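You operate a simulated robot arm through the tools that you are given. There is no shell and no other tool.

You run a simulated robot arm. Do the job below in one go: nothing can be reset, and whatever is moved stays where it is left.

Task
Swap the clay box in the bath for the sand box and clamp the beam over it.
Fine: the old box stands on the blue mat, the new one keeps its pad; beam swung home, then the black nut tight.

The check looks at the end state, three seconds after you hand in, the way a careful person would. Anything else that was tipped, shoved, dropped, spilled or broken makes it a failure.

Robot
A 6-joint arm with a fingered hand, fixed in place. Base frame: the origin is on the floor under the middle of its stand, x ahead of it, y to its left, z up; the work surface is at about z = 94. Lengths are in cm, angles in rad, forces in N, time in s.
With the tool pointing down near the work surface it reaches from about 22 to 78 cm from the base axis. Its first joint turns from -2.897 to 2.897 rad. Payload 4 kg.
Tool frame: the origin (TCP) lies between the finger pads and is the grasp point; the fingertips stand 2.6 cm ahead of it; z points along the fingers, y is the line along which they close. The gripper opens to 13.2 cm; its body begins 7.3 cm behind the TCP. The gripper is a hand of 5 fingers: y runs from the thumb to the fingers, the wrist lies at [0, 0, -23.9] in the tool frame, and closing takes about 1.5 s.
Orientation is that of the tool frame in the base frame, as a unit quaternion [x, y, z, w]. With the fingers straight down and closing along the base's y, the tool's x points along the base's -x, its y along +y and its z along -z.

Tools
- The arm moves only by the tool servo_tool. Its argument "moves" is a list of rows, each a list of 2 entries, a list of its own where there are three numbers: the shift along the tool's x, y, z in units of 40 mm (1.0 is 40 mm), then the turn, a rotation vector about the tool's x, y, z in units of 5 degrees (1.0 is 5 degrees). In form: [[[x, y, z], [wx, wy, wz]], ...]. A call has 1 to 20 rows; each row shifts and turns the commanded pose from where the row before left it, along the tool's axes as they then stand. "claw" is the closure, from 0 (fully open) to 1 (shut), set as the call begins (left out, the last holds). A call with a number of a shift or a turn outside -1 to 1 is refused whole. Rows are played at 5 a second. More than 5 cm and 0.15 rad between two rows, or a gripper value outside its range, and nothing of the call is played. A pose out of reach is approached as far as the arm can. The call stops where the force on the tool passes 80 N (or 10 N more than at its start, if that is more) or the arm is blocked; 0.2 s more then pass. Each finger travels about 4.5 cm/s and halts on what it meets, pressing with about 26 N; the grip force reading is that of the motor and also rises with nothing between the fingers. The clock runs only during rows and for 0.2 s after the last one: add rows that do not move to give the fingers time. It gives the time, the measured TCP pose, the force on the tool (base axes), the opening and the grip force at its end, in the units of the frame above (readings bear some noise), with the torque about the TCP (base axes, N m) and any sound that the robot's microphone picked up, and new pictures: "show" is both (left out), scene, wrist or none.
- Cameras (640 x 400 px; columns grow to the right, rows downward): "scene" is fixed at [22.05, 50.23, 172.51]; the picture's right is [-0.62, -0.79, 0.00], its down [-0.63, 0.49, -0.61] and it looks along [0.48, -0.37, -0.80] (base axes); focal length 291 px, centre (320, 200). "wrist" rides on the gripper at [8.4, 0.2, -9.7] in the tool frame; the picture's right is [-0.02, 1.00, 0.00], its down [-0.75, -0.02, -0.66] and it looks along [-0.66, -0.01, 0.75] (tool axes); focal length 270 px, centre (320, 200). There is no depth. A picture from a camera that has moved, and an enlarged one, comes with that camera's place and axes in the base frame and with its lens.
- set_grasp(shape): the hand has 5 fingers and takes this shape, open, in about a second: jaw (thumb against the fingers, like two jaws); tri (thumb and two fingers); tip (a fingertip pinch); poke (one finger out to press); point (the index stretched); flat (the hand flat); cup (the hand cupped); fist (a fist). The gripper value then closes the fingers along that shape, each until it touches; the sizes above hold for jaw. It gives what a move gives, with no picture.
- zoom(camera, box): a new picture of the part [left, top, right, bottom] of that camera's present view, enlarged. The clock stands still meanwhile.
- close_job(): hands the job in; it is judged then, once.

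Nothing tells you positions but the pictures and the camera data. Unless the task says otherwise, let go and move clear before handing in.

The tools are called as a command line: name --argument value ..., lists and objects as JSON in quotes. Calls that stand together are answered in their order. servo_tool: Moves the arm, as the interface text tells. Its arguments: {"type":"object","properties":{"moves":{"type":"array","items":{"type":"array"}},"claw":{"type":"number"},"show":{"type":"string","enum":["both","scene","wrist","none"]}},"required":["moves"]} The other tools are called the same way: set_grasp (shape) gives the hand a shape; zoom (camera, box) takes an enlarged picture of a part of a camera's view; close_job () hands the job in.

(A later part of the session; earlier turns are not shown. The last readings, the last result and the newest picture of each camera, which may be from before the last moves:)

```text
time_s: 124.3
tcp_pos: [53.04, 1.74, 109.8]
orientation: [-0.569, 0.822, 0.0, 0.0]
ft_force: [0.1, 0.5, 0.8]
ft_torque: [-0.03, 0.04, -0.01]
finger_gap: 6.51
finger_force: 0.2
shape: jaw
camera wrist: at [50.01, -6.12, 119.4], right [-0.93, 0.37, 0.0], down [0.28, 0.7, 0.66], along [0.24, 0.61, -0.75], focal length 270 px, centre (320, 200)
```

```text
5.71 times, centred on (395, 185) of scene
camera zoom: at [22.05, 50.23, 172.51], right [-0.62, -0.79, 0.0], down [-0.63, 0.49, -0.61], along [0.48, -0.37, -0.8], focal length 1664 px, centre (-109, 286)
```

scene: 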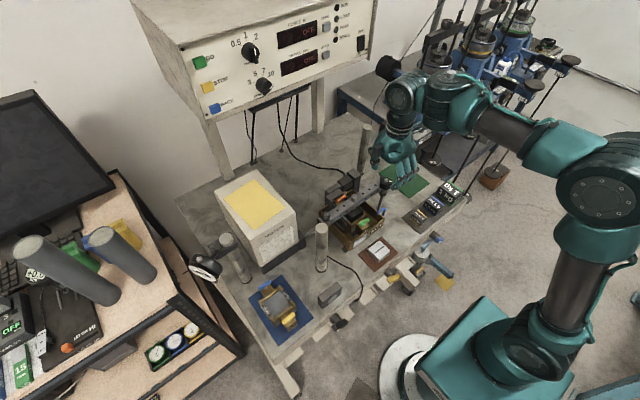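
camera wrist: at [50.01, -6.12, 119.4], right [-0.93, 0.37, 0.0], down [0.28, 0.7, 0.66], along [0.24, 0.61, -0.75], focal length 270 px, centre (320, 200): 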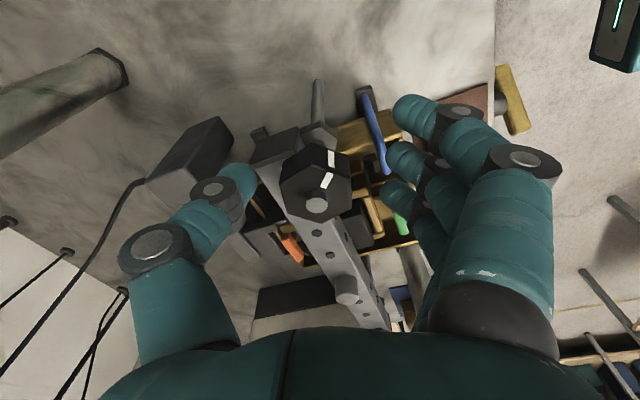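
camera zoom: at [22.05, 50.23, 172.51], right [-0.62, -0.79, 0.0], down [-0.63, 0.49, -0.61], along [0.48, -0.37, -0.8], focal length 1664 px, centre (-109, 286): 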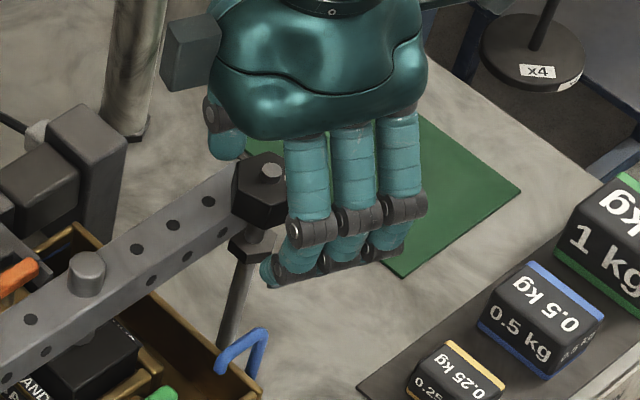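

Nut is centred between the fingertips. I'll lower a touch more and close on the flats.

servo_tool --moves '[[[0, 0, 0.06], [0, 0, 0]], [[0, 0, 0], [0, 0, 0]]]' --show "none"

servo_tool --moves '[[[0, 0, 0], [0, 0, 0]], [[0, 0, 0], [0, 0, 0]], [[0, 0, 0], [0, 0, 0]], [[0, 0, 0], [0, 0, 0]], [[0, 0, 0], [0, 0, 0]], [[0, 0, 0], [0, 0, 0]], [[0, 0, 0], [0, 0, 0]]]' --claw 0.95 --show "wrist"

zoom --camera "wrist" --box '[220, 80, 420, 240]'

zoom --camera "scene" --box '[360, 150, 430, 220]'

```text
time_s: 124.9
tcp_pos: [53.17, 1.63, 109.63]
orientation: [-0.569, 0.822, 0.0, 0.0]
ft_force: [0.7, -0.1, 0.4]
ft_torque: [0.0, -0.03, 0.0]
finger_gap: 6.56
finger_force: 0.2
shape: jaw
```

```text
time_s: 126.5
tcp_pos: [53.17, 1.63, 109.4]
orientation: [-0.57, 0.822, 0.0, 0.0]
ft_force: [1.1, 2.5, -0.7]
ft_torque: [-0.02, -0.14, 0.39]
finger_gap: 3.37
finger_force: 25.5
shape: jaw
camera wrist: at [50.07, -6.16, 119.13], right [-0.93, 0.37, 0.0], down [0.28, 0.7, 0.66], along [0.24, 0.61, -0.75], focal length 270 px, centre (320, 200)
```

wrist: 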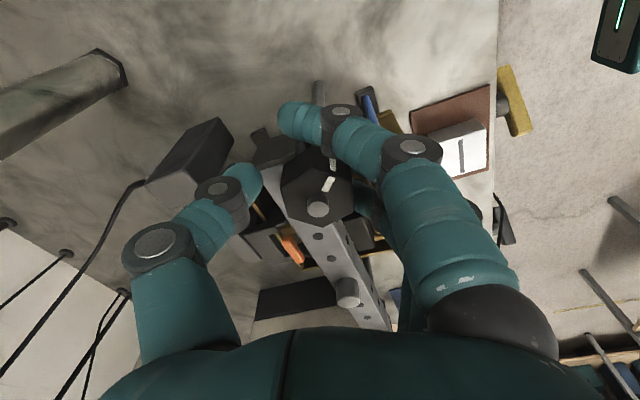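

```text
2.50 times, centred on (320, 160) of wrist
camera zoom: at [50.07, -6.16, 119.13], right [-0.93, 0.37, 0.0], down [0.28, 0.7, 0.66], along [0.24, 0.61, -0.75], focal length 676 px, centre (320, 300)
```

zoom: 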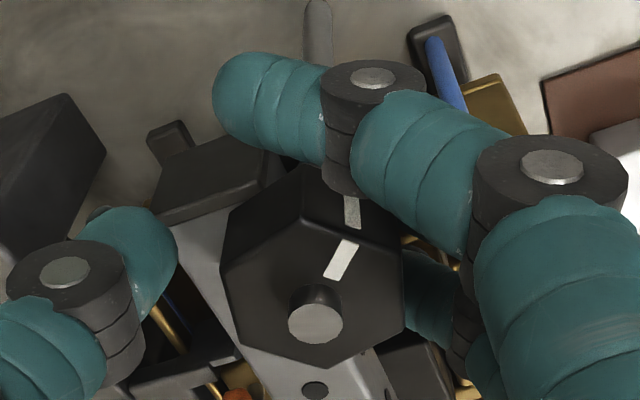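

```text
5.71 times, centred on (395, 185) of scene
camera zoom: at [22.05, 50.23, 172.51], right [-0.62, -0.79, 0.0], down [-0.63, 0.49, -0.61], along [0.48, -0.37, -0.8], focal length 1664 px, centre (-109, 286)
```

zoom: 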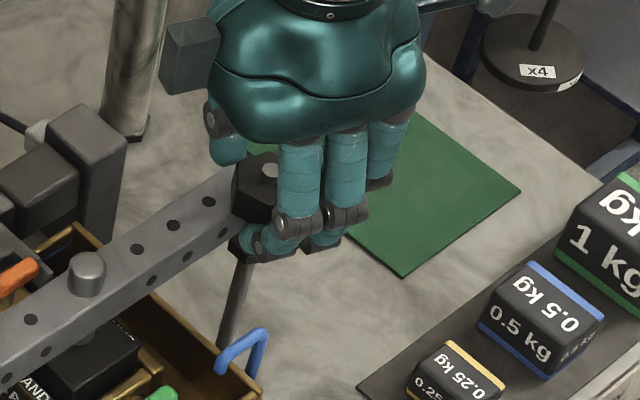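

The thumb is blocked by the beam's side, because its tip is just below the beam top. I'll open, raise 0.7 cm, and close again.

servo_tool --moves '[[[0, 0, 0], [0, 0, 0]], [[0, 0, 0], [0, 0, 0]], [[0, 0, 0], [0, 0, 0]], [[0, 0, 0], [0, 0, 0]], [[0, 0, -0.1], [0, 0, 0]], [[0, 0, -0.07], [0, 0, 0]], [[0, 0, 0], [0, 0, 0]]]' --claw 0.5 --show "none"

servo_tool --moves '[[[0, 0, 0], [0, 0, 0]], [[0, 0, 0], [0, 0, 0]], [[0, 0, 0], [0, 0, 0]], [[0, 0, 0], [0, 0, 0]], [[0, 0, 0], [0, 0, 0]], [[0, 0, 0], [0, 0, 0]]]' --claw 0.85 --show "wrist"

zoom --camera "wrist" --box '[220, 80, 420, 240]'

zoom --camera "scene" --box '[360, 150, 430, 220]'

```text
time_s: 128.1
tcp_pos: [53.15, 1.68, 110.18]
orientation: [-0.569, 0.822, -0.001, 0.0]
ft_force: [0.1, -0.5, 0.1]
ft_torque: [0.0, -0.03, 0.03]
finger_gap: 6.57
finger_force: 0.0
shape: jaw
```

```text
time_s: 129.5
tcp_pos: [53.06, 1.72, 110.25]
orientation: [-0.57, 0.822, 0.0, 0.0]
ft_force: [2.0, -0.2, 1.5]
ft_torque: [0.09, -0.15, 0.49]
finger_gap: 2.46
finger_force: 26.7
shape: jaw
camera wrist: at [50.07, -6.13, 119.86], right [-0.93, 0.37, 0.0], down [0.28, 0.7, 0.66], along [0.24, 0.61, -0.75], focal length 270 px, centre (320, 200)
```

wrist: 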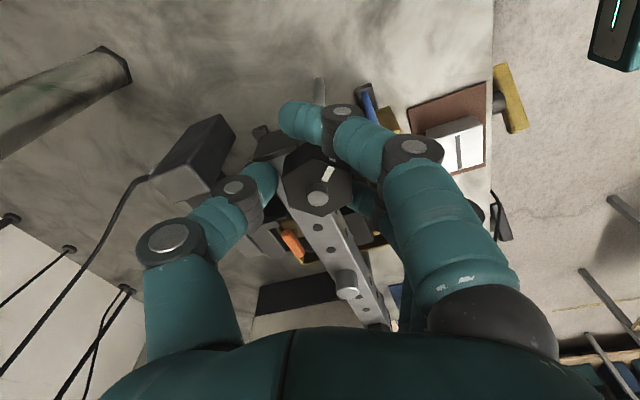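

```text
2.50 times, centred on (320, 160) of wrist
camera zoom: at [50.07, -6.13, 119.86], right [-0.93, 0.37, 0.0], down [0.28, 0.7, 0.66], along [0.24, 0.61, -0.75], focal length 676 px, centre (320, 300)
```

zoom: 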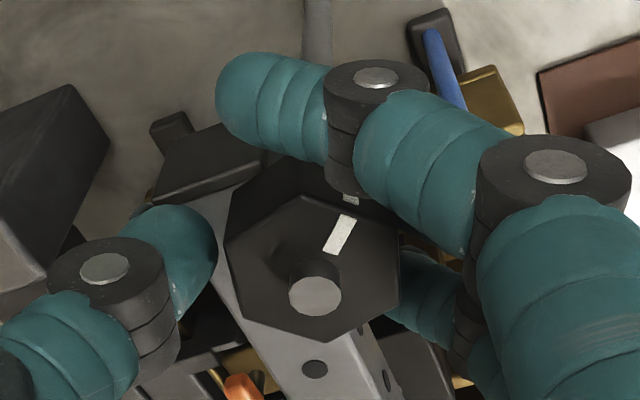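

```text
5.71 times, centred on (395, 185) of scene
camera zoom: at [22.05, 50.23, 172.51], right [-0.62, -0.79, 0.0], down [-0.63, 0.49, -0.61], along [0.48, -0.37, -0.8], focal length 1664 px, centre (-109, 286)
```

zoom: 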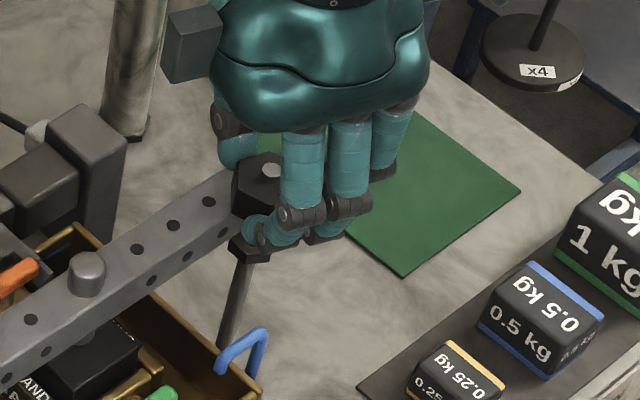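

Thumb and fingers are now on the nut. I'll turn clockwise (seen from above) about the nut axis, 20° first, checking that the mark follows.

servo_tool --moves '[[[0, 0.006, 0], [0, 0, 0.5]], [[0, 0.006, 0], [0, 0, 0.5]], [[0, 0.006, 0], [0, 0, 0.5]], [[0, 0.006, 0], [0, 0, 0.5]], [[0, 0.006, 0], [0, 0, 0.5]], [[0, 0.006, 0], [0, 0, 0.5]], [[0, 0.006, 0], [0, 0, 0.5]], [[0, 0.006, 0], [0, 0, 0.5]], [[0, 0, 0], [0, 0, 0]]]' --show "wrist"

zoom --camera "wrist" --box '[220, 80, 420, 240]'

zoom --camera "scene" --box '[360, 150, 430, 220]'

```text
time_s: 131.5
tcp_pos: [52.79, 1.59, 110.2]
orientation: [-0.417, 0.909, 0.0, 0.0]
ft_force: [-10.7, -18.9, 0.4]
ft_torque: [-0.46, 0.22, -0.02]
finger_gap: 2.3
finger_force: 25.8
shape: jaw
camera wrist: at [47.35, -4.65, 119.8], right [-0.74, 0.67, 0.0], down [0.5, 0.56, 0.66], along [0.44, 0.49, -0.75], focal length 270 px, centre (320, 200)
```

wrist: 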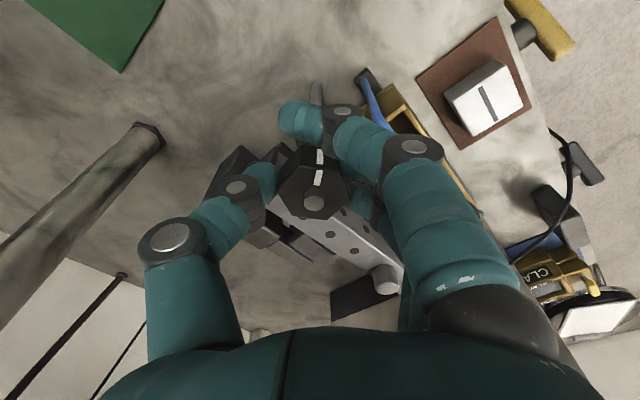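

```text
2.50 times, centred on (320, 160) of wrist
camera zoom: at [47.35, -4.65, 119.8], right [-0.74, 0.67, 0.0], down [0.5, 0.56, 0.66], along [0.44, 0.49, -0.75], focal length 676 px, centre (320, 300)
```

zoom: 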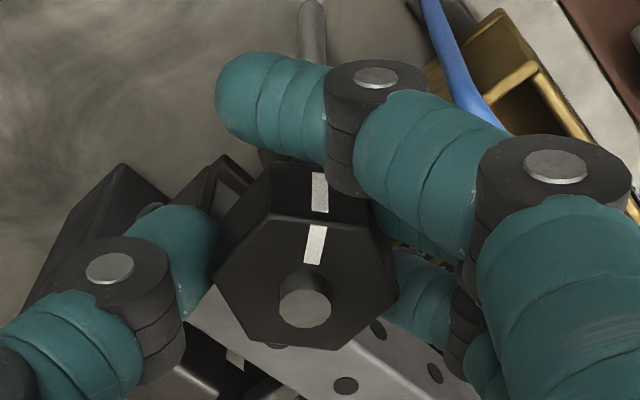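

```text
5.71 times, centred on (395, 185) of scene
camera zoom: at [22.05, 50.23, 172.51], right [-0.62, -0.79, 0.0], down [-0.63, 0.49, -0.61], along [0.48, -0.37, -0.8], focal length 1664 px, centre (-109, 286)
```

zoom: 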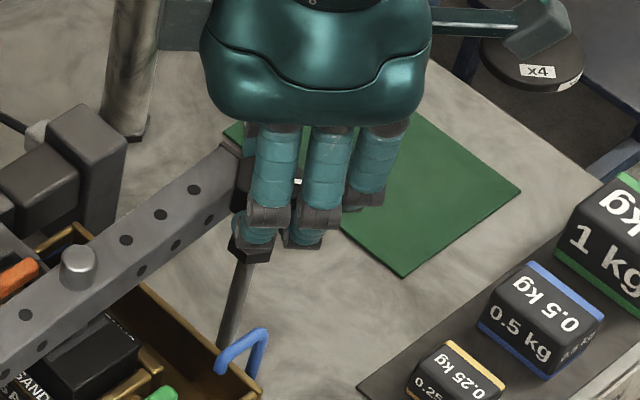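

The beam has been nudged slightly: a fingertip is catching its side. I'll open and rise to inspect before trying again higher.

servo_tool --moves '[[[0, 0, 0], [0, 0, 0]], [[0, 0, 0], [0, 0, 0]], [[0, 0, 0], [0, 0, 0]], [[0, 0, 0], [0, 0, 0]], [[0, 0, -0.15], [0, 0, 0]], [[0, 0, -0.3], [0, 0, 0]], [[0, 0, -0.5], [0, 0, 0]], [[0, 0, -0.5], [0, 0, 0]], [[0, 0, 0], [0, 0, 0]]]' --claw 0.45 --show "both"

zoom --camera "wrist" --box '[220, 40, 420, 240]'

zoom --camera "scene" --box '[310, 150, 420, 240]'

```text
time_s: 133.5
tcp_pos: [52.78, 1.55, 116.02]
orientation: [-0.419, 0.908, 0.0, 0.0]
ft_force: [1.5, 0.7, 0.1]
ft_torque: [-0.05, 0.01, -0.02]
finger_gap: 7.2
finger_force: 0.1
shape: jaw
camera wrist: at [47.43, -4.67, 125.69], right [-0.75, 0.67, 0.0], down [0.5, 0.56, 0.66], along [0.44, 0.49, -0.75], focal length 270 px, centre (320, 200)
```

scene: 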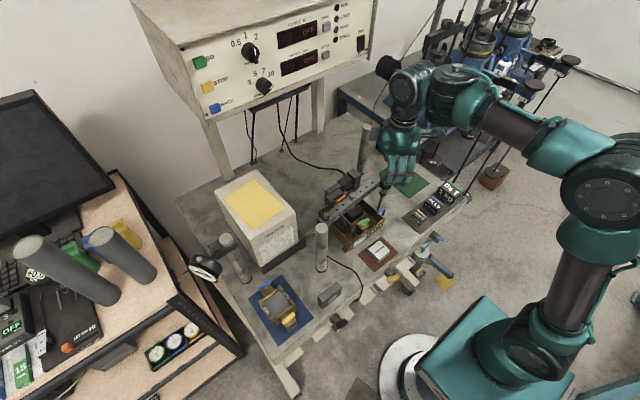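
wrist: 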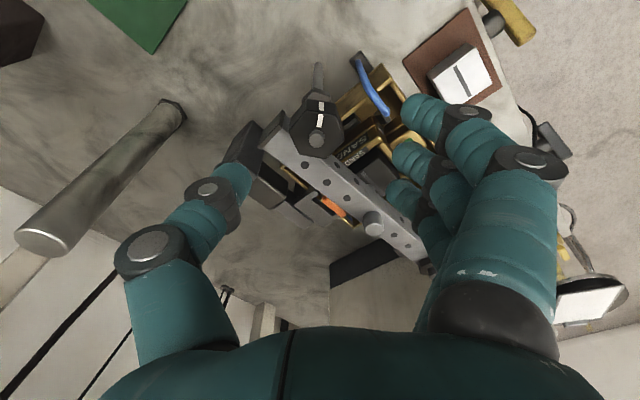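

```text
2.00 times, centred on (320, 140) of wrist
camera zoom: at [47.43, -4.67, 125.69], right [-0.75, 0.67, 0.0], down [0.5, 0.56, 0.66], along [0.44, 0.49, -0.75], focal length 541 px, centre (320, 320)
```

zoom: 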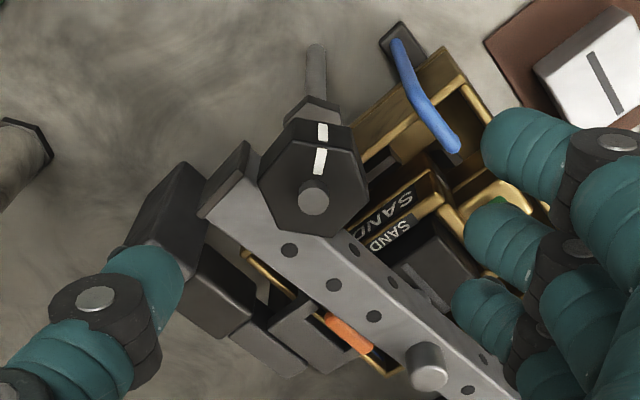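

```text
4.44 times, centred on (365, 195) of scene
camera zoom: at [22.05, 50.23, 172.51], right [-0.62, -0.79, 0.0], down [-0.63, 0.49, -0.61], along [0.48, -0.37, -0.8], focal length 1294 px, centre (120, 222)
```

zoom: 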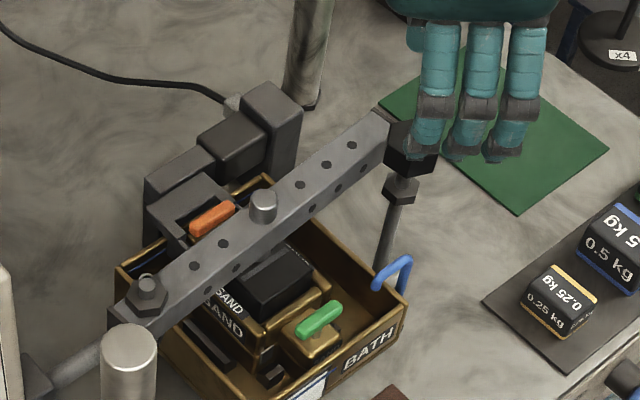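

The beam was nudged about 1 cm away from the stud and the nut itself hasn't turned. I'll re-home the beam first, using the thumb on its +x side, with the hand turned to straddle it.

servo_tool --moves '[[[-0.5, 0, 0], [0, 0, 0]], [[-0.5, 0, 0], [0, 0, 0]], [[-0.5, 0, 0], [0, 0, 0]], [[-0.5, 0, 0], [0, 0, 0]], [[0, 0, 0], [0, 0, -1]], [[0, 0, 0], [0, 0, -1]], [[0, 0, 0], [0, 0, -1]], [[0, 0, 0], [0, 0, -1]], [[0, 0, 0], [0, 0, -1]], [[0, 0, 0], [0, 0, -1]], [[0, 0, 0], [0, 0, -1]], [[0, 0, 0], [0, 0, 0]]]' --show "wrist"

zoom --camera "wrist" --box '[200, 40, 440, 280]'

```text
time_s: 136.1
tcp_pos: [58.18, 7.86, 116.08]
orientation: [-0.673, 0.74, 0.0, 0.0]
ft_force: [1.0, 0.1, -0.7]
ft_torque: [0.01, 0.0, 0.01]
finger_gap: 7.19
finger_force: 0.0
shape: jaw
camera wrist: at [57.29, -0.58, 125.7], right [-0.99, 0.12, 0.0], down [0.09, 0.75, 0.66], along [0.08, 0.65, -0.75], focal length 270 px, centre (320, 200)
```

wrist: 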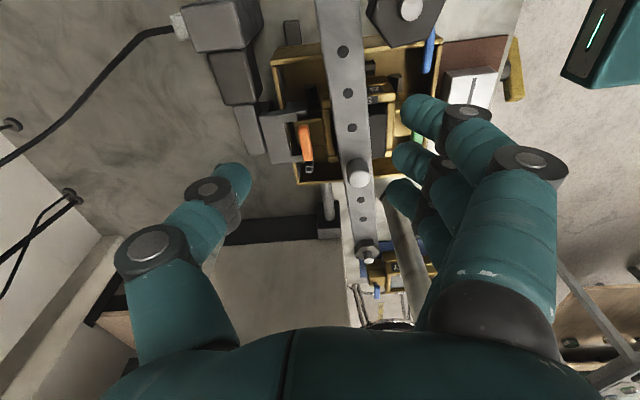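

```text
1.67 times, centred on (320, 160) of wrist
camera zoom: at [57.29, -0.58, 125.7], right [-0.99, 0.12, 0.0], down [0.09, 0.75, 0.66], along [0.08, 0.65, -0.75], focal length 450 px, centre (320, 267)
```

zoom: 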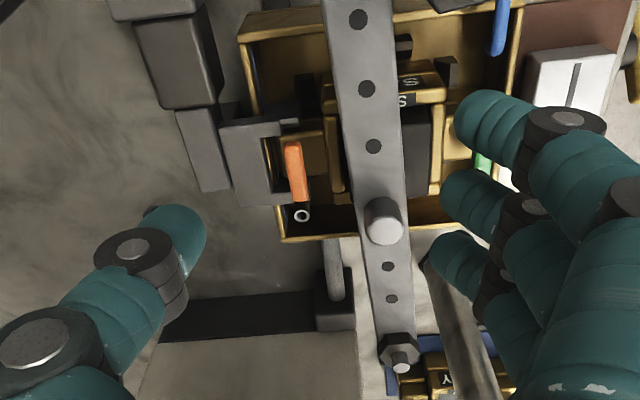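

The beam lies between thumb and fingers. I'll centre on it and lower to cage height.

servo_tool --moves '[[[-0.1, 0.22, 0], [0, 0, 0]], [[-0.1, 0.22, 0], [0, 0, 0]], [[0, 0, 0.4], [0, 0, 0]], [[0, 0, 0.4], [0, 0, 0]], [[0, 0, 0.4], [0, 0, 0]], [[0, 0, 0.4], [0, 0, 0]], [[0, 0, 0], [0, 0, 0]]]' --show "wrist"

zoom --camera "wrist" --box '[200, 40, 440, 280]'

```text
time_s: 137.7
tcp_pos: [56.37, 8.91, 109.72]
orientation: [-0.672, 0.741, 0.0, 0.0]
ft_force: [0.5, -0.1, 0.9]
ft_torque: [0.01, 0.03, 0.01]
finger_gap: 7.2
finger_force: 0.0
shape: jaw
camera wrist: at [55.47, 0.49, 119.26], right [-0.99, 0.12, 0.0], down [0.09, 0.75, 0.66], along [0.08, 0.65, -0.75], focal length 270 px, centre (320, 200)
```

wrist: 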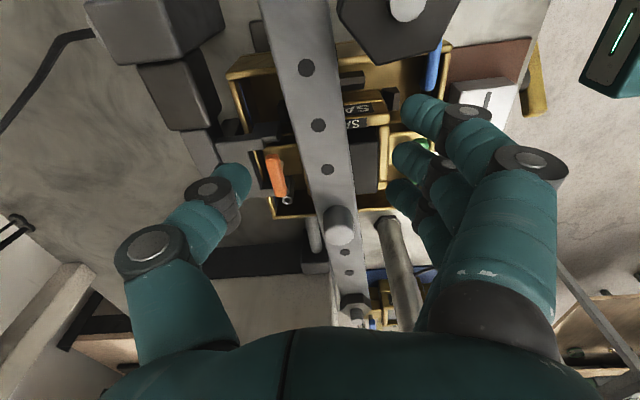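

```text
1.67 times, centred on (320, 160) of wrist
camera zoom: at [55.47, 0.49, 119.26], right [-0.99, 0.12, 0.0], down [0.09, 0.75, 0.66], along [0.08, 0.65, -0.75], focal length 450 px, centre (320, 267)
```

zoom: 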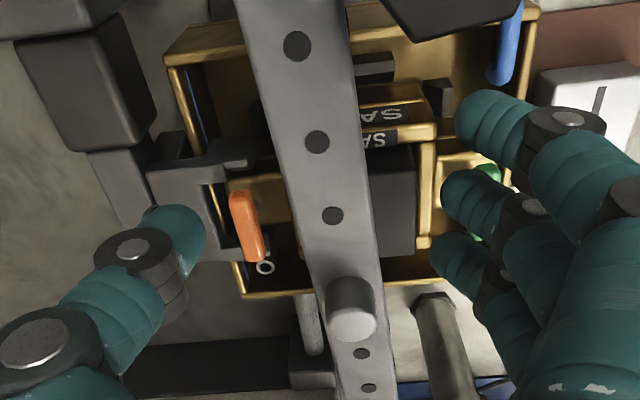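

Good cage. I'll lower to beam level, narrow the gap, and push the beam gently toward the stud with the thumb.

servo_tool --moves '[[[0, 0, 0.2], [0, 0, 0]], [[0, 0, 0.15], [0, 0, 0]], [[0, 0, 0], [0, 0, 0]], [[0, 0, 0], [0, 0, 0]], [[0, 0, 0], [0, 0, 0]]]' --claw 0.62 --show "none"

servo_tool --moves '[[[0, 0.1, 0], [0, 0, 0]], [[0, 0.1, 0], [0, 0, 0]], [[0, 0.1, 0], [0, 0, 0]], [[0, 0, 0], [0, 0, 0]]]' --show "wrist"

zoom --camera "wrist" --box '[200, 0, 440, 280]'

```text
time_s: 138.9
tcp_pos: [56.5, 8.93, 108.39]
orientation: [-0.672, 0.741, -0.001, 0.0]
ft_force: [0.1, -0.3, 1.4]
ft_torque: [-0.04, 0.01, 0.0]
finger_gap: 5.09
finger_force: 0.1
shape: jaw
```

```text
time_s: 139.9
tcp_pos: [55.29, 8.87, 108.28]
orientation: [-0.672, 0.741, 0.0, -0.001]
ft_force: [-0.4, -0.2, 0.3]
ft_torque: [0.0, 0.01, 0.01]
finger_gap: 5.08
finger_force: 0.1
shape: jaw
camera wrist: at [54.38, 0.53, 117.88], right [-0.99, 0.12, 0.0], down [0.09, 0.75, 0.66], along [0.08, 0.65, -0.75], focal length 270 px, centre (320, 200)
```

wrist: 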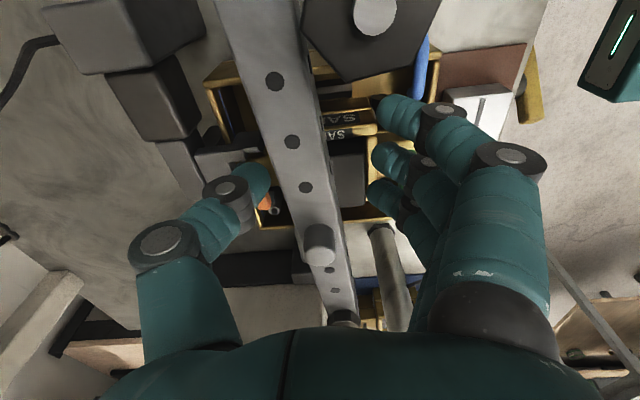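

```text
1.43 times, centred on (320, 140) of wrist
camera zoom: at [54.38, 0.53, 117.88], right [-0.99, 0.12, 0.0], down [0.09, 0.75, 0.66], along [0.08, 0.65, -0.75], focal length 386 px, centre (320, 286)
```

zoom: 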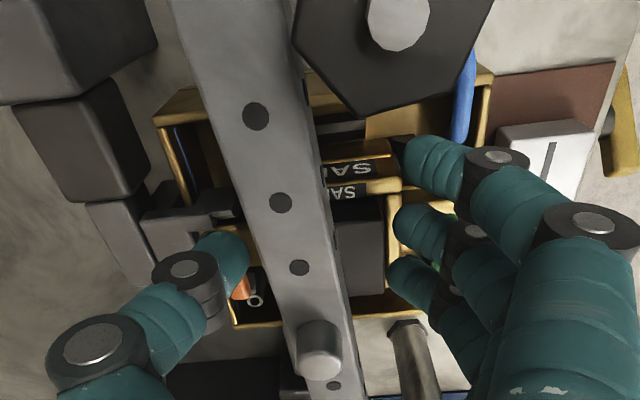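

servo_tool --moves '[[[0, 0.08, 0], [0, 0, 0]], [[0, 0.08, 0], [0, 0, 0]], [[0, 0, 0], [0, 0, 0]]]' --show "none"

servo_tool --moves '[[[0, 0.06, 0], [0, 0, 0]], [[0, 0.06, 0], [0, 0, 0]], [[0, 0, 0], [0, 0, 0]]]' --show "none"

servo_tool --moves '[[[0, 0.06, 0], [0, 0, 0]], [[0, 0, 0], [0, 0, 0]]]' --show "wrist"

zoom --camera "wrist" --box '[200, 0, 440, 280]'

```text
time_s: 140.7
tcp_pos: [54.7, 9.07, 108.26]
orientation: [-0.672, 0.741, 0.0, 0.001]
ft_force: [0.1, 0.2, 0.1]
ft_torque: [0.02, 0.04, 0.01]
finger_gap: 5.1
finger_force: 0.0
shape: jaw
```

```text
time_s: 141.5
tcp_pos: [54.22, 9.0, 108.23]
orientation: [-0.671, 0.741, 0.0, 0.0]
ft_force: [1.4, -0.1, 0.0]
ft_torque: [0.03, -0.01, -0.01]
finger_gap: 5.07
finger_force: 0.0
shape: jaw
```

```text
time_s: 142.1
tcp_pos: [53.83, 9.04, 108.24]
orientation: [-0.672, 0.741, 0.001, 0.0]
ft_force: [-0.2, -0.7, -0.2]
ft_torque: [0.0, 0.02, 0.01]
finger_gap: 5.11
finger_force: 0.0
shape: jaw
camera wrist: at [53.02, 0.66, 117.9], right [-0.99, 0.12, 0.0], down [0.09, 0.75, 0.66], along [0.08, 0.65, -0.75], focal length 270 px, centre (320, 200)
```

wrist: 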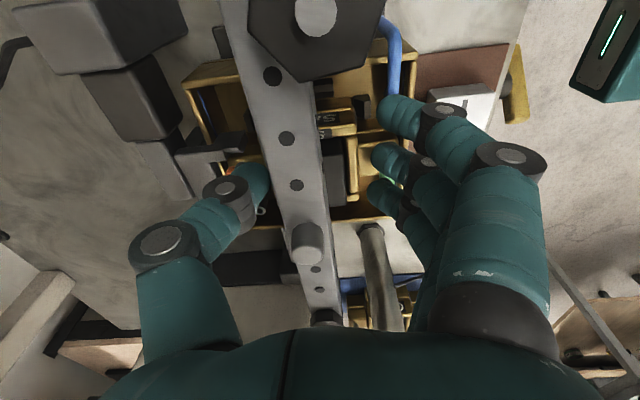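

```text
1.43 times, centred on (320, 140) of wrist
camera zoom: at [53.02, 0.66, 117.9], right [-0.99, 0.12, 0.0], down [0.09, 0.75, 0.66], along [0.08, 0.65, -0.75], focal length 386 px, centre (320, 286)
```

zoom: 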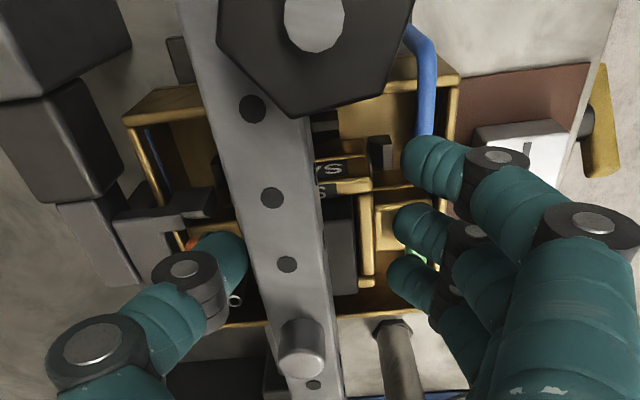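

The beam is moving under the nut with almost no friction. I'll continue until it stops.

servo_tool --moves '[[[0, 0.06, 0], [0, 0, 0]], [[0, 0, 0], [0, 0, 0]]]' --show "none"

servo_tool --moves '[[[0, 0.05, 0], [0, 0, 0]], [[0, 0, 0], [0, 0, 0]]]' --show "none"

servo_tool --moves '[[[0, 0.05, 0], [0, 0, 0]], [[0, 0, 0], [0, 0, 0]]]' --show "wrist"

zoom --camera "wrist" --box '[200, 0, 440, 280]'

```text
time_s: 142.7
tcp_pos: [53.71, 9.17, 108.33]
orientation: [-0.672, 0.741, -0.001, -0.001]
ft_force: [0.0, -0.7, 0.0]
ft_torque: [0.02, 0.01, 0.03]
finger_gap: 5.07
finger_force: 0.1
shape: jaw
```

```text
time_s: 143.3
tcp_pos: [53.52, 9.12, 108.24]
orientation: [-0.671, 0.741, 0.0, 0.0]
ft_force: [0.9, 0.7, 0.5]
ft_torque: [0.02, -0.01, 0.01]
finger_gap: 5.14
finger_force: 0.0
shape: jaw
```

```text
time_s: 143.9
tcp_pos: [53.43, 9.1, 108.32]
orientation: [-0.672, 0.741, 0.0, 0.0]
ft_force: [2.2, -1.4, 0.4]
ft_torque: [-0.06, -0.07, -0.05]
finger_gap: 5.28
finger_force: 0.0
shape: jaw
camera wrist: at [52.41, 0.76, 117.9], right [-0.99, 0.12, 0.0], down [0.09, 0.75, 0.66], along [0.08, 0.65, -0.75], focal length 270 px, centre (320, 200)
```

wrist: 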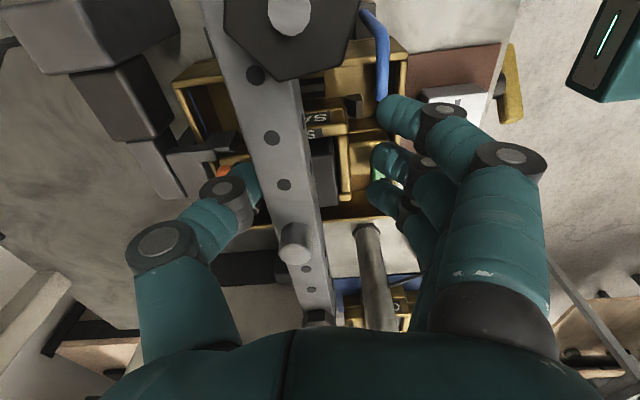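

```text
1.43 times, centred on (320, 140) of wrist
camera zoom: at [52.41, 0.76, 117.9], right [-0.99, 0.12, 0.0], down [0.09, 0.75, 0.66], along [0.08, 0.65, -0.75], focal length 386 px, centre (320, 286)
```

zoom: 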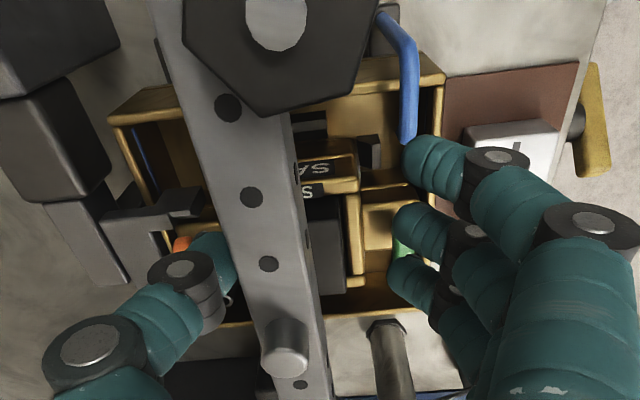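

The beam is home again (gap widening, force rising). To find the exact beam-top height for my fingertips, I'll lift, move the fingers over the beam, and touch it gently.

servo_tool --moves '[[[0, 0.03, 0], [0, 0, 0]], [[0, -0.15, 0], [0, 0, 0]], [[0, -0.1, 0], [0, 0, 0]], [[0, 0, -0.4], [0, 0, 0]], [[0, 0, -0.5], [0, 0, 0]], [[0, 0, -0.3], [0, 0, 0]], [[0, -0.4, 0], [0, 0, 0]], [[0, -0.5, 0], [0, 0, 0]], [[0, -0.25, 0], [0, 0, 0]], [[0, 0, 0], [0, 0, 0]]]' --show "both"

zoom --camera "wrist" --box '[240, 20, 480, 260]'

zoom --camera "scene" --box '[310, 150, 420, 240]'

```text
time_s: 146.1
tcp_pos: [58.87, 8.48, 112.99]
orientation: [-0.671, 0.741, 0.0, 0.0]
ft_force: [0.1, -0.6, 0.2]
ft_torque: [-0.01, -0.02, 0.01]
finger_gap: 5.1
finger_force: 0.1
shape: jaw
camera wrist: at [57.88, 0.13, 122.6], right [-0.99, 0.12, 0.0], down [0.09, 0.75, 0.66], along [0.08, 0.65, -0.75], focal length 270 px, centre (320, 200)
```

scene: 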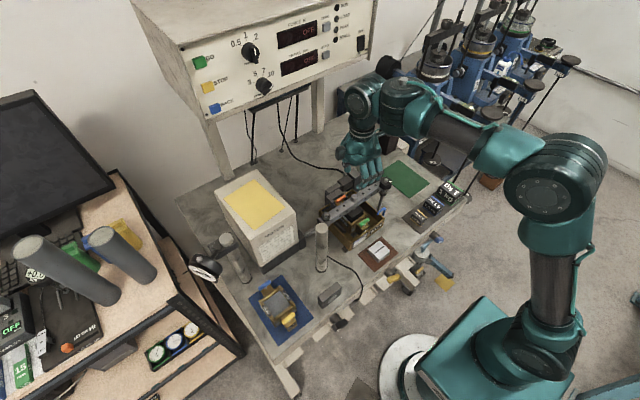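
wrist: 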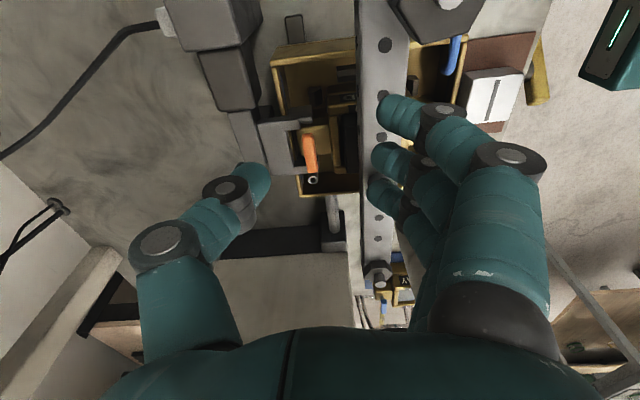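

```text
1.67 times, centred on (360, 140) of wrist
camera zoom: at [57.88, 0.13, 122.6], right [-0.99, 0.12, 0.0], down [0.09, 0.75, 0.66], along [0.08, 0.65, -0.75], focal length 450 px, centre (253, 300)
```

zoom: 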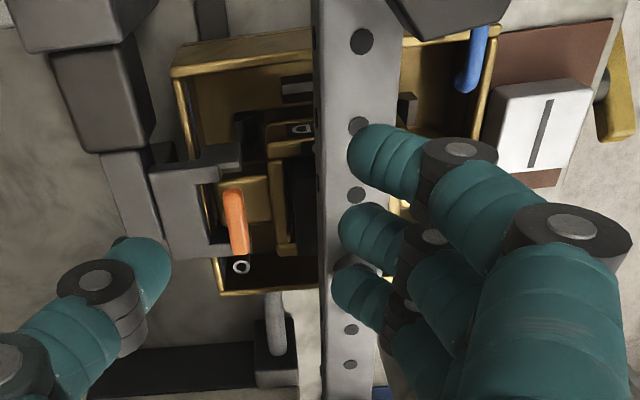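

```text
4.44 times, centred on (365, 195) of scene
camera zoom: at [22.05, 50.23, 172.51], right [-0.62, -0.79, 0.0], down [-0.63, 0.49, -0.61], along [0.48, -0.37, -0.8], focal length 1294 px, centre (120, 222)
```

zoom: 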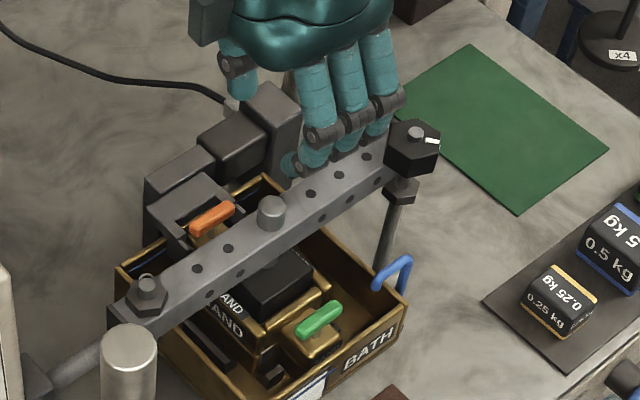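

The beam is home. I'll shift slightly away from the knob and lower gently to touch the beam top with the fingertips.

servo_tool --moves '[[[0.15, 0, 0], [0, 0, 0]], [[0, 0, 0.2], [0, 0, 0]], [[0, 0, 0.2], [0, 0, 0]], [[0, 0, 0], [0, 0, 0]]]' --show "none"

servo_tool --moves '[[[0, 0, 0.05], [0, 0, 0]], [[0, 0, 0.05], [0, 0, 0]], [[0, 0, 0], [0, 0, 0]]]' --show "none"

servo_tool --moves '[[[0, 0, 0.05], [0, 0, 0]], [[0, 0, 0], [0, 0, 0]]]' --show "none"

servo_tool --moves '[[[0, 0, 0.05], [0, 0, 0]], [[0, 0, 0], [0, 0, 0]]]' --show "wrist"

```text
time_s: 147.1
tcp_pos: [58.67, 8.07, 111.44]
orientation: [-0.672, 0.741, 0.0, 0.002]
ft_force: [-1.8, 6.5, 23.7]
ft_torque: [1.09, 0.59, -0.16]
finger_gap: 5.1
finger_force: 0.2
shape: jaw
```

```text
time_s: 147.9
tcp_pos: [58.58, 8.01, 110.98]
orientation: [-0.671, 0.741, 0.0, 0.0]
ft_force: [-0.6, -0.4, 24.4]
ft_torque: [0.94, 0.43, 0.02]
finger_gap: 5.0
finger_force: 0.0
shape: jaw
```

```text
time_s: 148.5
tcp_pos: [58.54, 8.03, 110.82]
orientation: [-0.671, 0.741, -0.001, 0.001]
ft_force: [-0.9, 1.8, 31.5]
ft_torque: [1.18, 0.46, 0.01]
finger_gap: 4.97
finger_force: 0.1
shape: jaw
```

```text
time_s: 149.1
tcp_pos: [58.58, 7.96, 110.69]
orientation: [-0.672, 0.74, 0.0, 0.001]
ft_force: [-2.8, 8.5, 38.1]
ft_torque: [1.53, 0.53, -0.05]
finger_gap: 5.0
finger_force: 0.0
shape: jaw
camera wrist: at [57.66, -0.36, 120.33], right [-0.99, 0.12, 0.0], down [0.09, 0.75, 0.66], along [0.08, 0.65, -0.75], focal length 270 px, centre (320, 200)
```

wrist: 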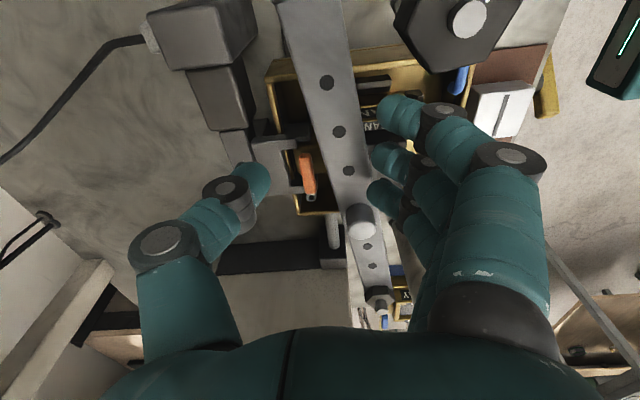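

The force location shows my little finger landed on the knob, which also means a fourth finger sits at tool x of about -4. I'll raise immediately and check the beam.

servo_tool --moves '[[[0, 0, -0.15], [0, 0, 0]], [[0, 0, -0.3], [0, 0, 0]], [[0, 0, -0.4], [0, 0, 0]], [[0, 0, -0.4], [0, 0, 0]], [[0, 0, 0], [0, 0, 0]]]' --show "both"

zoom --camera "scene" --box '[310, 150, 420, 240]'

zoom --camera "wrist" --box '[240, 0, 480, 260]'

```text
time_s: 150.3
tcp_pos: [58.64, 8.12, 115.57]
orientation: [-0.672, 0.741, 0.0, 0.0]
ft_force: [-0.4, -0.4, -0.2]
ft_torque: [0.0, 0.05, -0.01]
finger_gap: 5.09
finger_force: 0.0
shape: jaw
camera wrist: at [57.72, -0.42, 125.26], right [-0.99, 0.12, 0.0], down [0.09, 0.75, 0.66], along [0.08, 0.65, -0.75], focal length 270 px, centre (320, 200)
```

scene: 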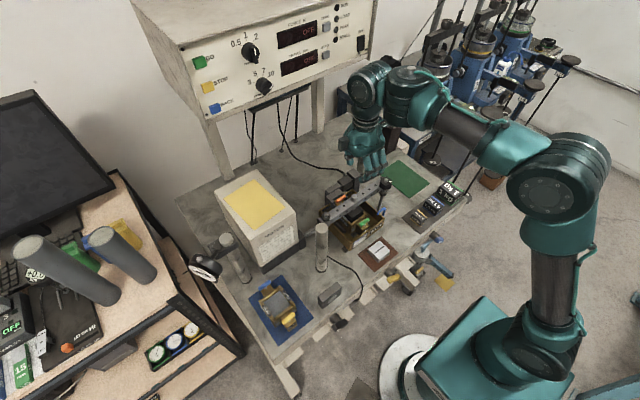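
wrist: 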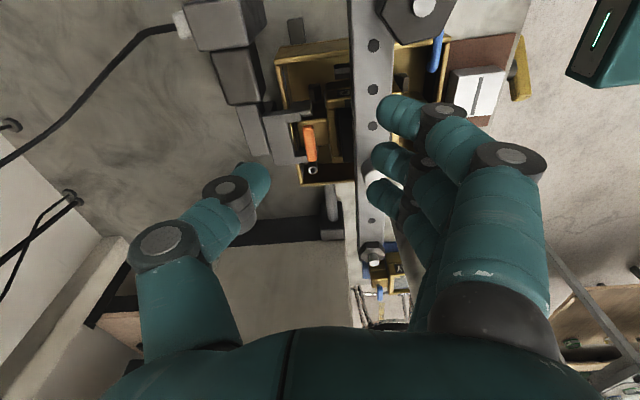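

```text
4.44 times, centred on (365, 195) of scene
camera zoom: at [22.05, 50.23, 172.51], right [-0.62, -0.79, 0.0], down [-0.63, 0.49, -0.61], along [0.48, -0.37, -0.8], focal length 1294 px, centre (120, 222)
```

zoom: 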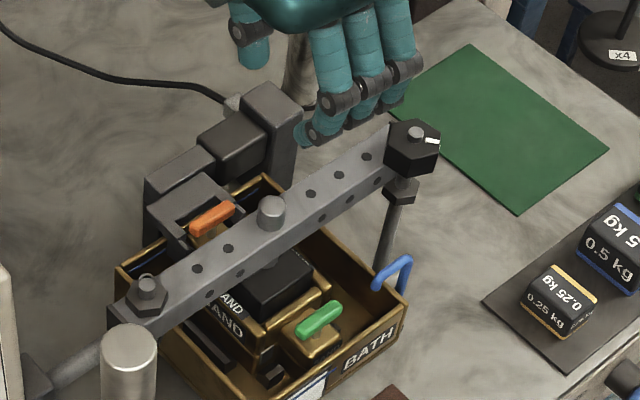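

```text
1.54 times, centred on (360, 130) of wrist
camera zoom: at [57.72, -0.42, 125.26], right [-0.99, 0.12, 0.0], down [0.09, 0.75, 0.66], along [0.08, 0.65, -0.75], focal length 416 px, centre (258, 308)
```

zoom: 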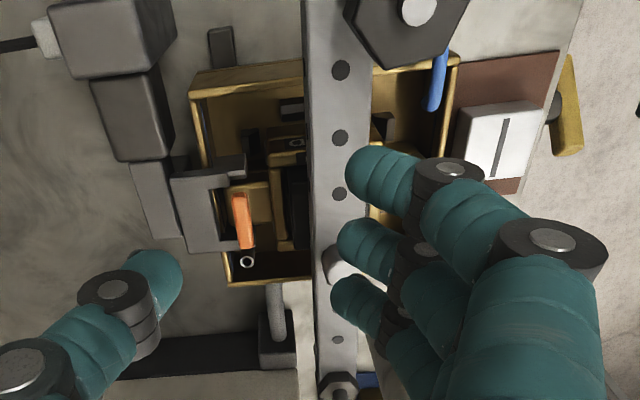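

The beam stayed home. The four-finger jaw is too wide for the nut, so I'll look at the "tip" (pinch) and "tri" shapes from up here.

servo_tool --moves '[[[0, 0, -0.5], [0, 0, 0.9]], [[0, 0, -0.5], [0, 0, 0.9]], [[0, 0, 0], [0, 0, 0.9]], [[0, 0, 0], [0, 0, 0.9]], [[0, 0, 0], [0, 0, 0]]]' --show "none"

set_grasp --shape "tip"

servo_tool --moves '[[[0, 0, 0], [0, 0, 0]], [[0, 0, 0], [0, 0, 0]], [[0, 0, 0], [0, 0, 0]], [[0, 0, 0], [0, 0, 0]], [[0, 0, 0], [0, 0, 0]]]' --claw 0.6 --show "both"

zoom --camera "scene" --box '[310, 90, 430, 200]'

```text
time_s: 151.5
tcp_pos: [58.73, 8.0, 119.72]
orientation: [-0.547, 0.837, 0.0, 0.001]
ft_force: [-0.5, -0.9, -0.3]
ft_torque: [0.0, 0.01, 0.01]
finger_gap: 5.06
finger_force: 0.1
shape: jaw
```

```text
time_s: 152.4
tcp_pos: [58.7, 8.08, 119.74]
orientation: [-0.548, 0.837, 0.0, 0.001]
ft_force: [-0.4, 0.5, -0.5]
ft_torque: [0.0, 0.0, -0.01]
finger_gap: 13.19
finger_force: 0.0
shape: tip
```

```text
time_s: 153.6
tcp_pos: [58.76, 7.95, 119.65]
orientation: [-0.548, 0.836, -0.001, 0.0]
ft_force: [0.7, -0.2, -0.5]
ft_torque: [0.0, -0.01, -0.01]
finger_gap: 5.38
finger_force: 0.0
shape: tip
camera wrist: at [55.24, 0.34, 129.32], right [-0.91, 0.42, 0.0], down [0.32, 0.68, 0.66], along [0.28, 0.6, -0.75], focal length 270 px, centre (320, 200)
```

scene: 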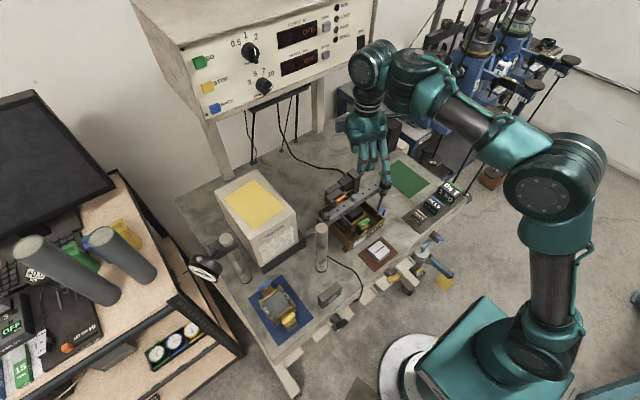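
wrist: 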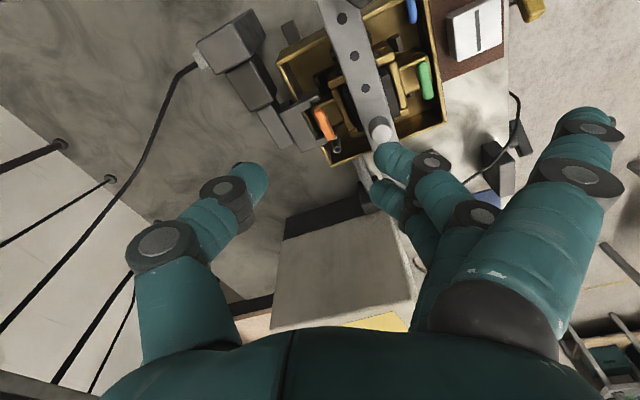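

```text
3.64 times, centred on (370, 145) of scene
camera zoom: at [22.05, 50.23, 172.51], right [-0.62, -0.79, 0.0], down [-0.63, 0.49, -0.61], along [0.48, -0.37, -0.8], focal length 1059 px, centre (138, 400)
```

zoom: 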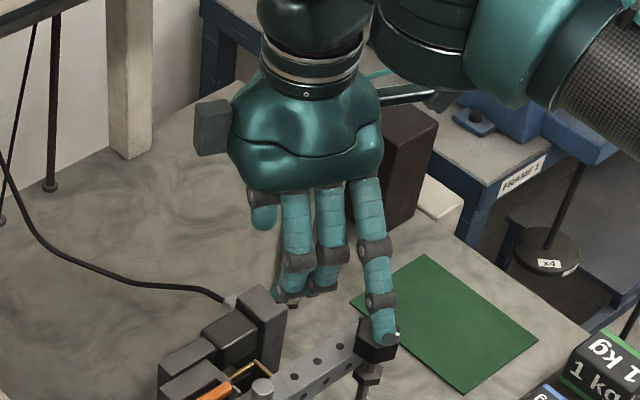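

Those shapes leave a finger sticking out, so jaw is still best. A better plan is to grip the nut with the fingers already above the beam (yaw about -9°), with z set by feel. I'll return to jaw and move above the nut.

set_grasp --shape "jaw"

servo_tool --moves '[[[0, 0, 0], [0, 0, 1]], [[0, 0, 0], [0, 0, 1]], [[0, 0, 0], [0, 0, 1]], [[0, 0, 0], [0, 0, 1]], [[0, 0, 0], [0, 0, 1]], [[0, 0, 0], [0, 0, 1]], [[0, 0, 0], [0, 0, 1]], [[0, 0, 0], [0, 0, 1]], [[0, 0, 0], [0, 0, 1]], [[0, 0, 0], [0, 0, 1]], [[0, 0, 0], [0, 0, 1]], [[0, 0, 0], [0, 0, 0.4]], [[0.85, -0.4, 0], [0, 0, 0]], [[0.85, -0.5, 0], [0, 0, 0]], [[0, -0.3, 0], [0, 0, 0]], [[0, 0, 0], [0, 0, 0]]]' --claw 0.48 --show "both"

zoom --camera "wrist" --box '[220, 40, 420, 200]'

```text
time_s: 154.5
tcp_pos: [58.73, 7.94, 119.6]
orientation: [-0.548, 0.836, 0.0, 0.0]
ft_force: [0.3, 0.8, 0.0]
ft_torque: [0.03, 0.0, -0.02]
finger_gap: 13.18
finger_force: 0.1
shape: jaw
```

```text
time_s: 157.9
tcp_pos: [52.71, 2.28, 119.58]
orientation: [-0.082, 0.997, 0.0, 0.0]
ft_force: [1.1, 0.4, 0.6]
ft_torque: [0.01, -0.02, 0.02]
finger_gap: 6.95
finger_force: 0.0
shape: jaw
camera wrist: at [44.39, 1.03, 129.31], right [-0.14, 0.99, 0.0], down [0.74, 0.11, 0.66], along [0.65, 0.09, -0.75], focal length 270 px, centre (320, 200)
```

scene: 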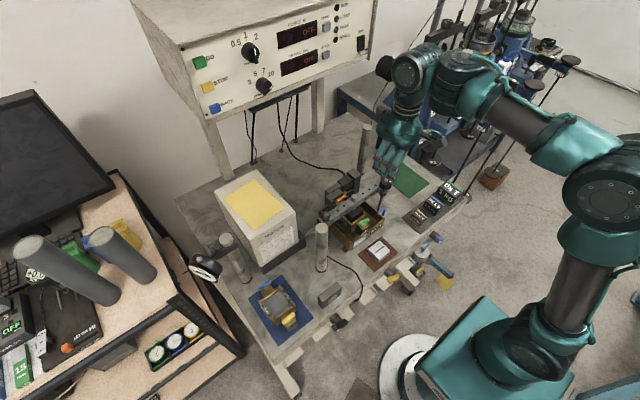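
wrist: 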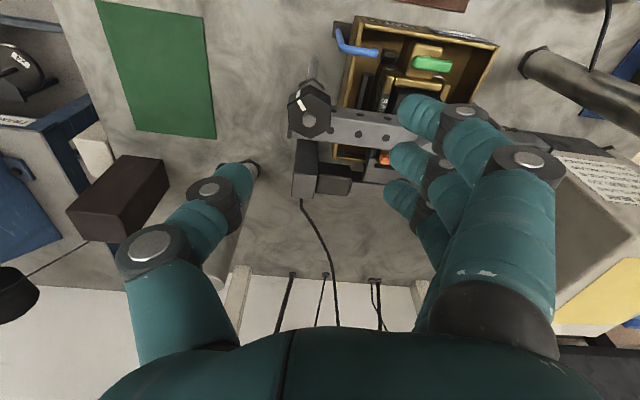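

```text
2.50 times, centred on (320, 120) of wrist
camera zoom: at [44.39, 1.03, 129.31], right [-0.14, 0.99, 0.0], down [0.74, 0.11, 0.66], along [0.65, 0.09, -0.75], focal length 676 px, centre (320, 400)
```

zoom: 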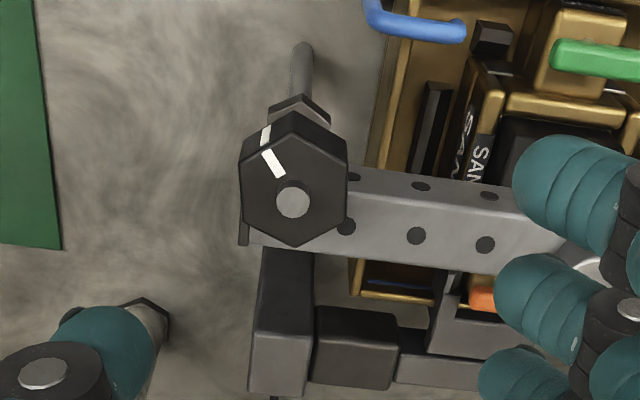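

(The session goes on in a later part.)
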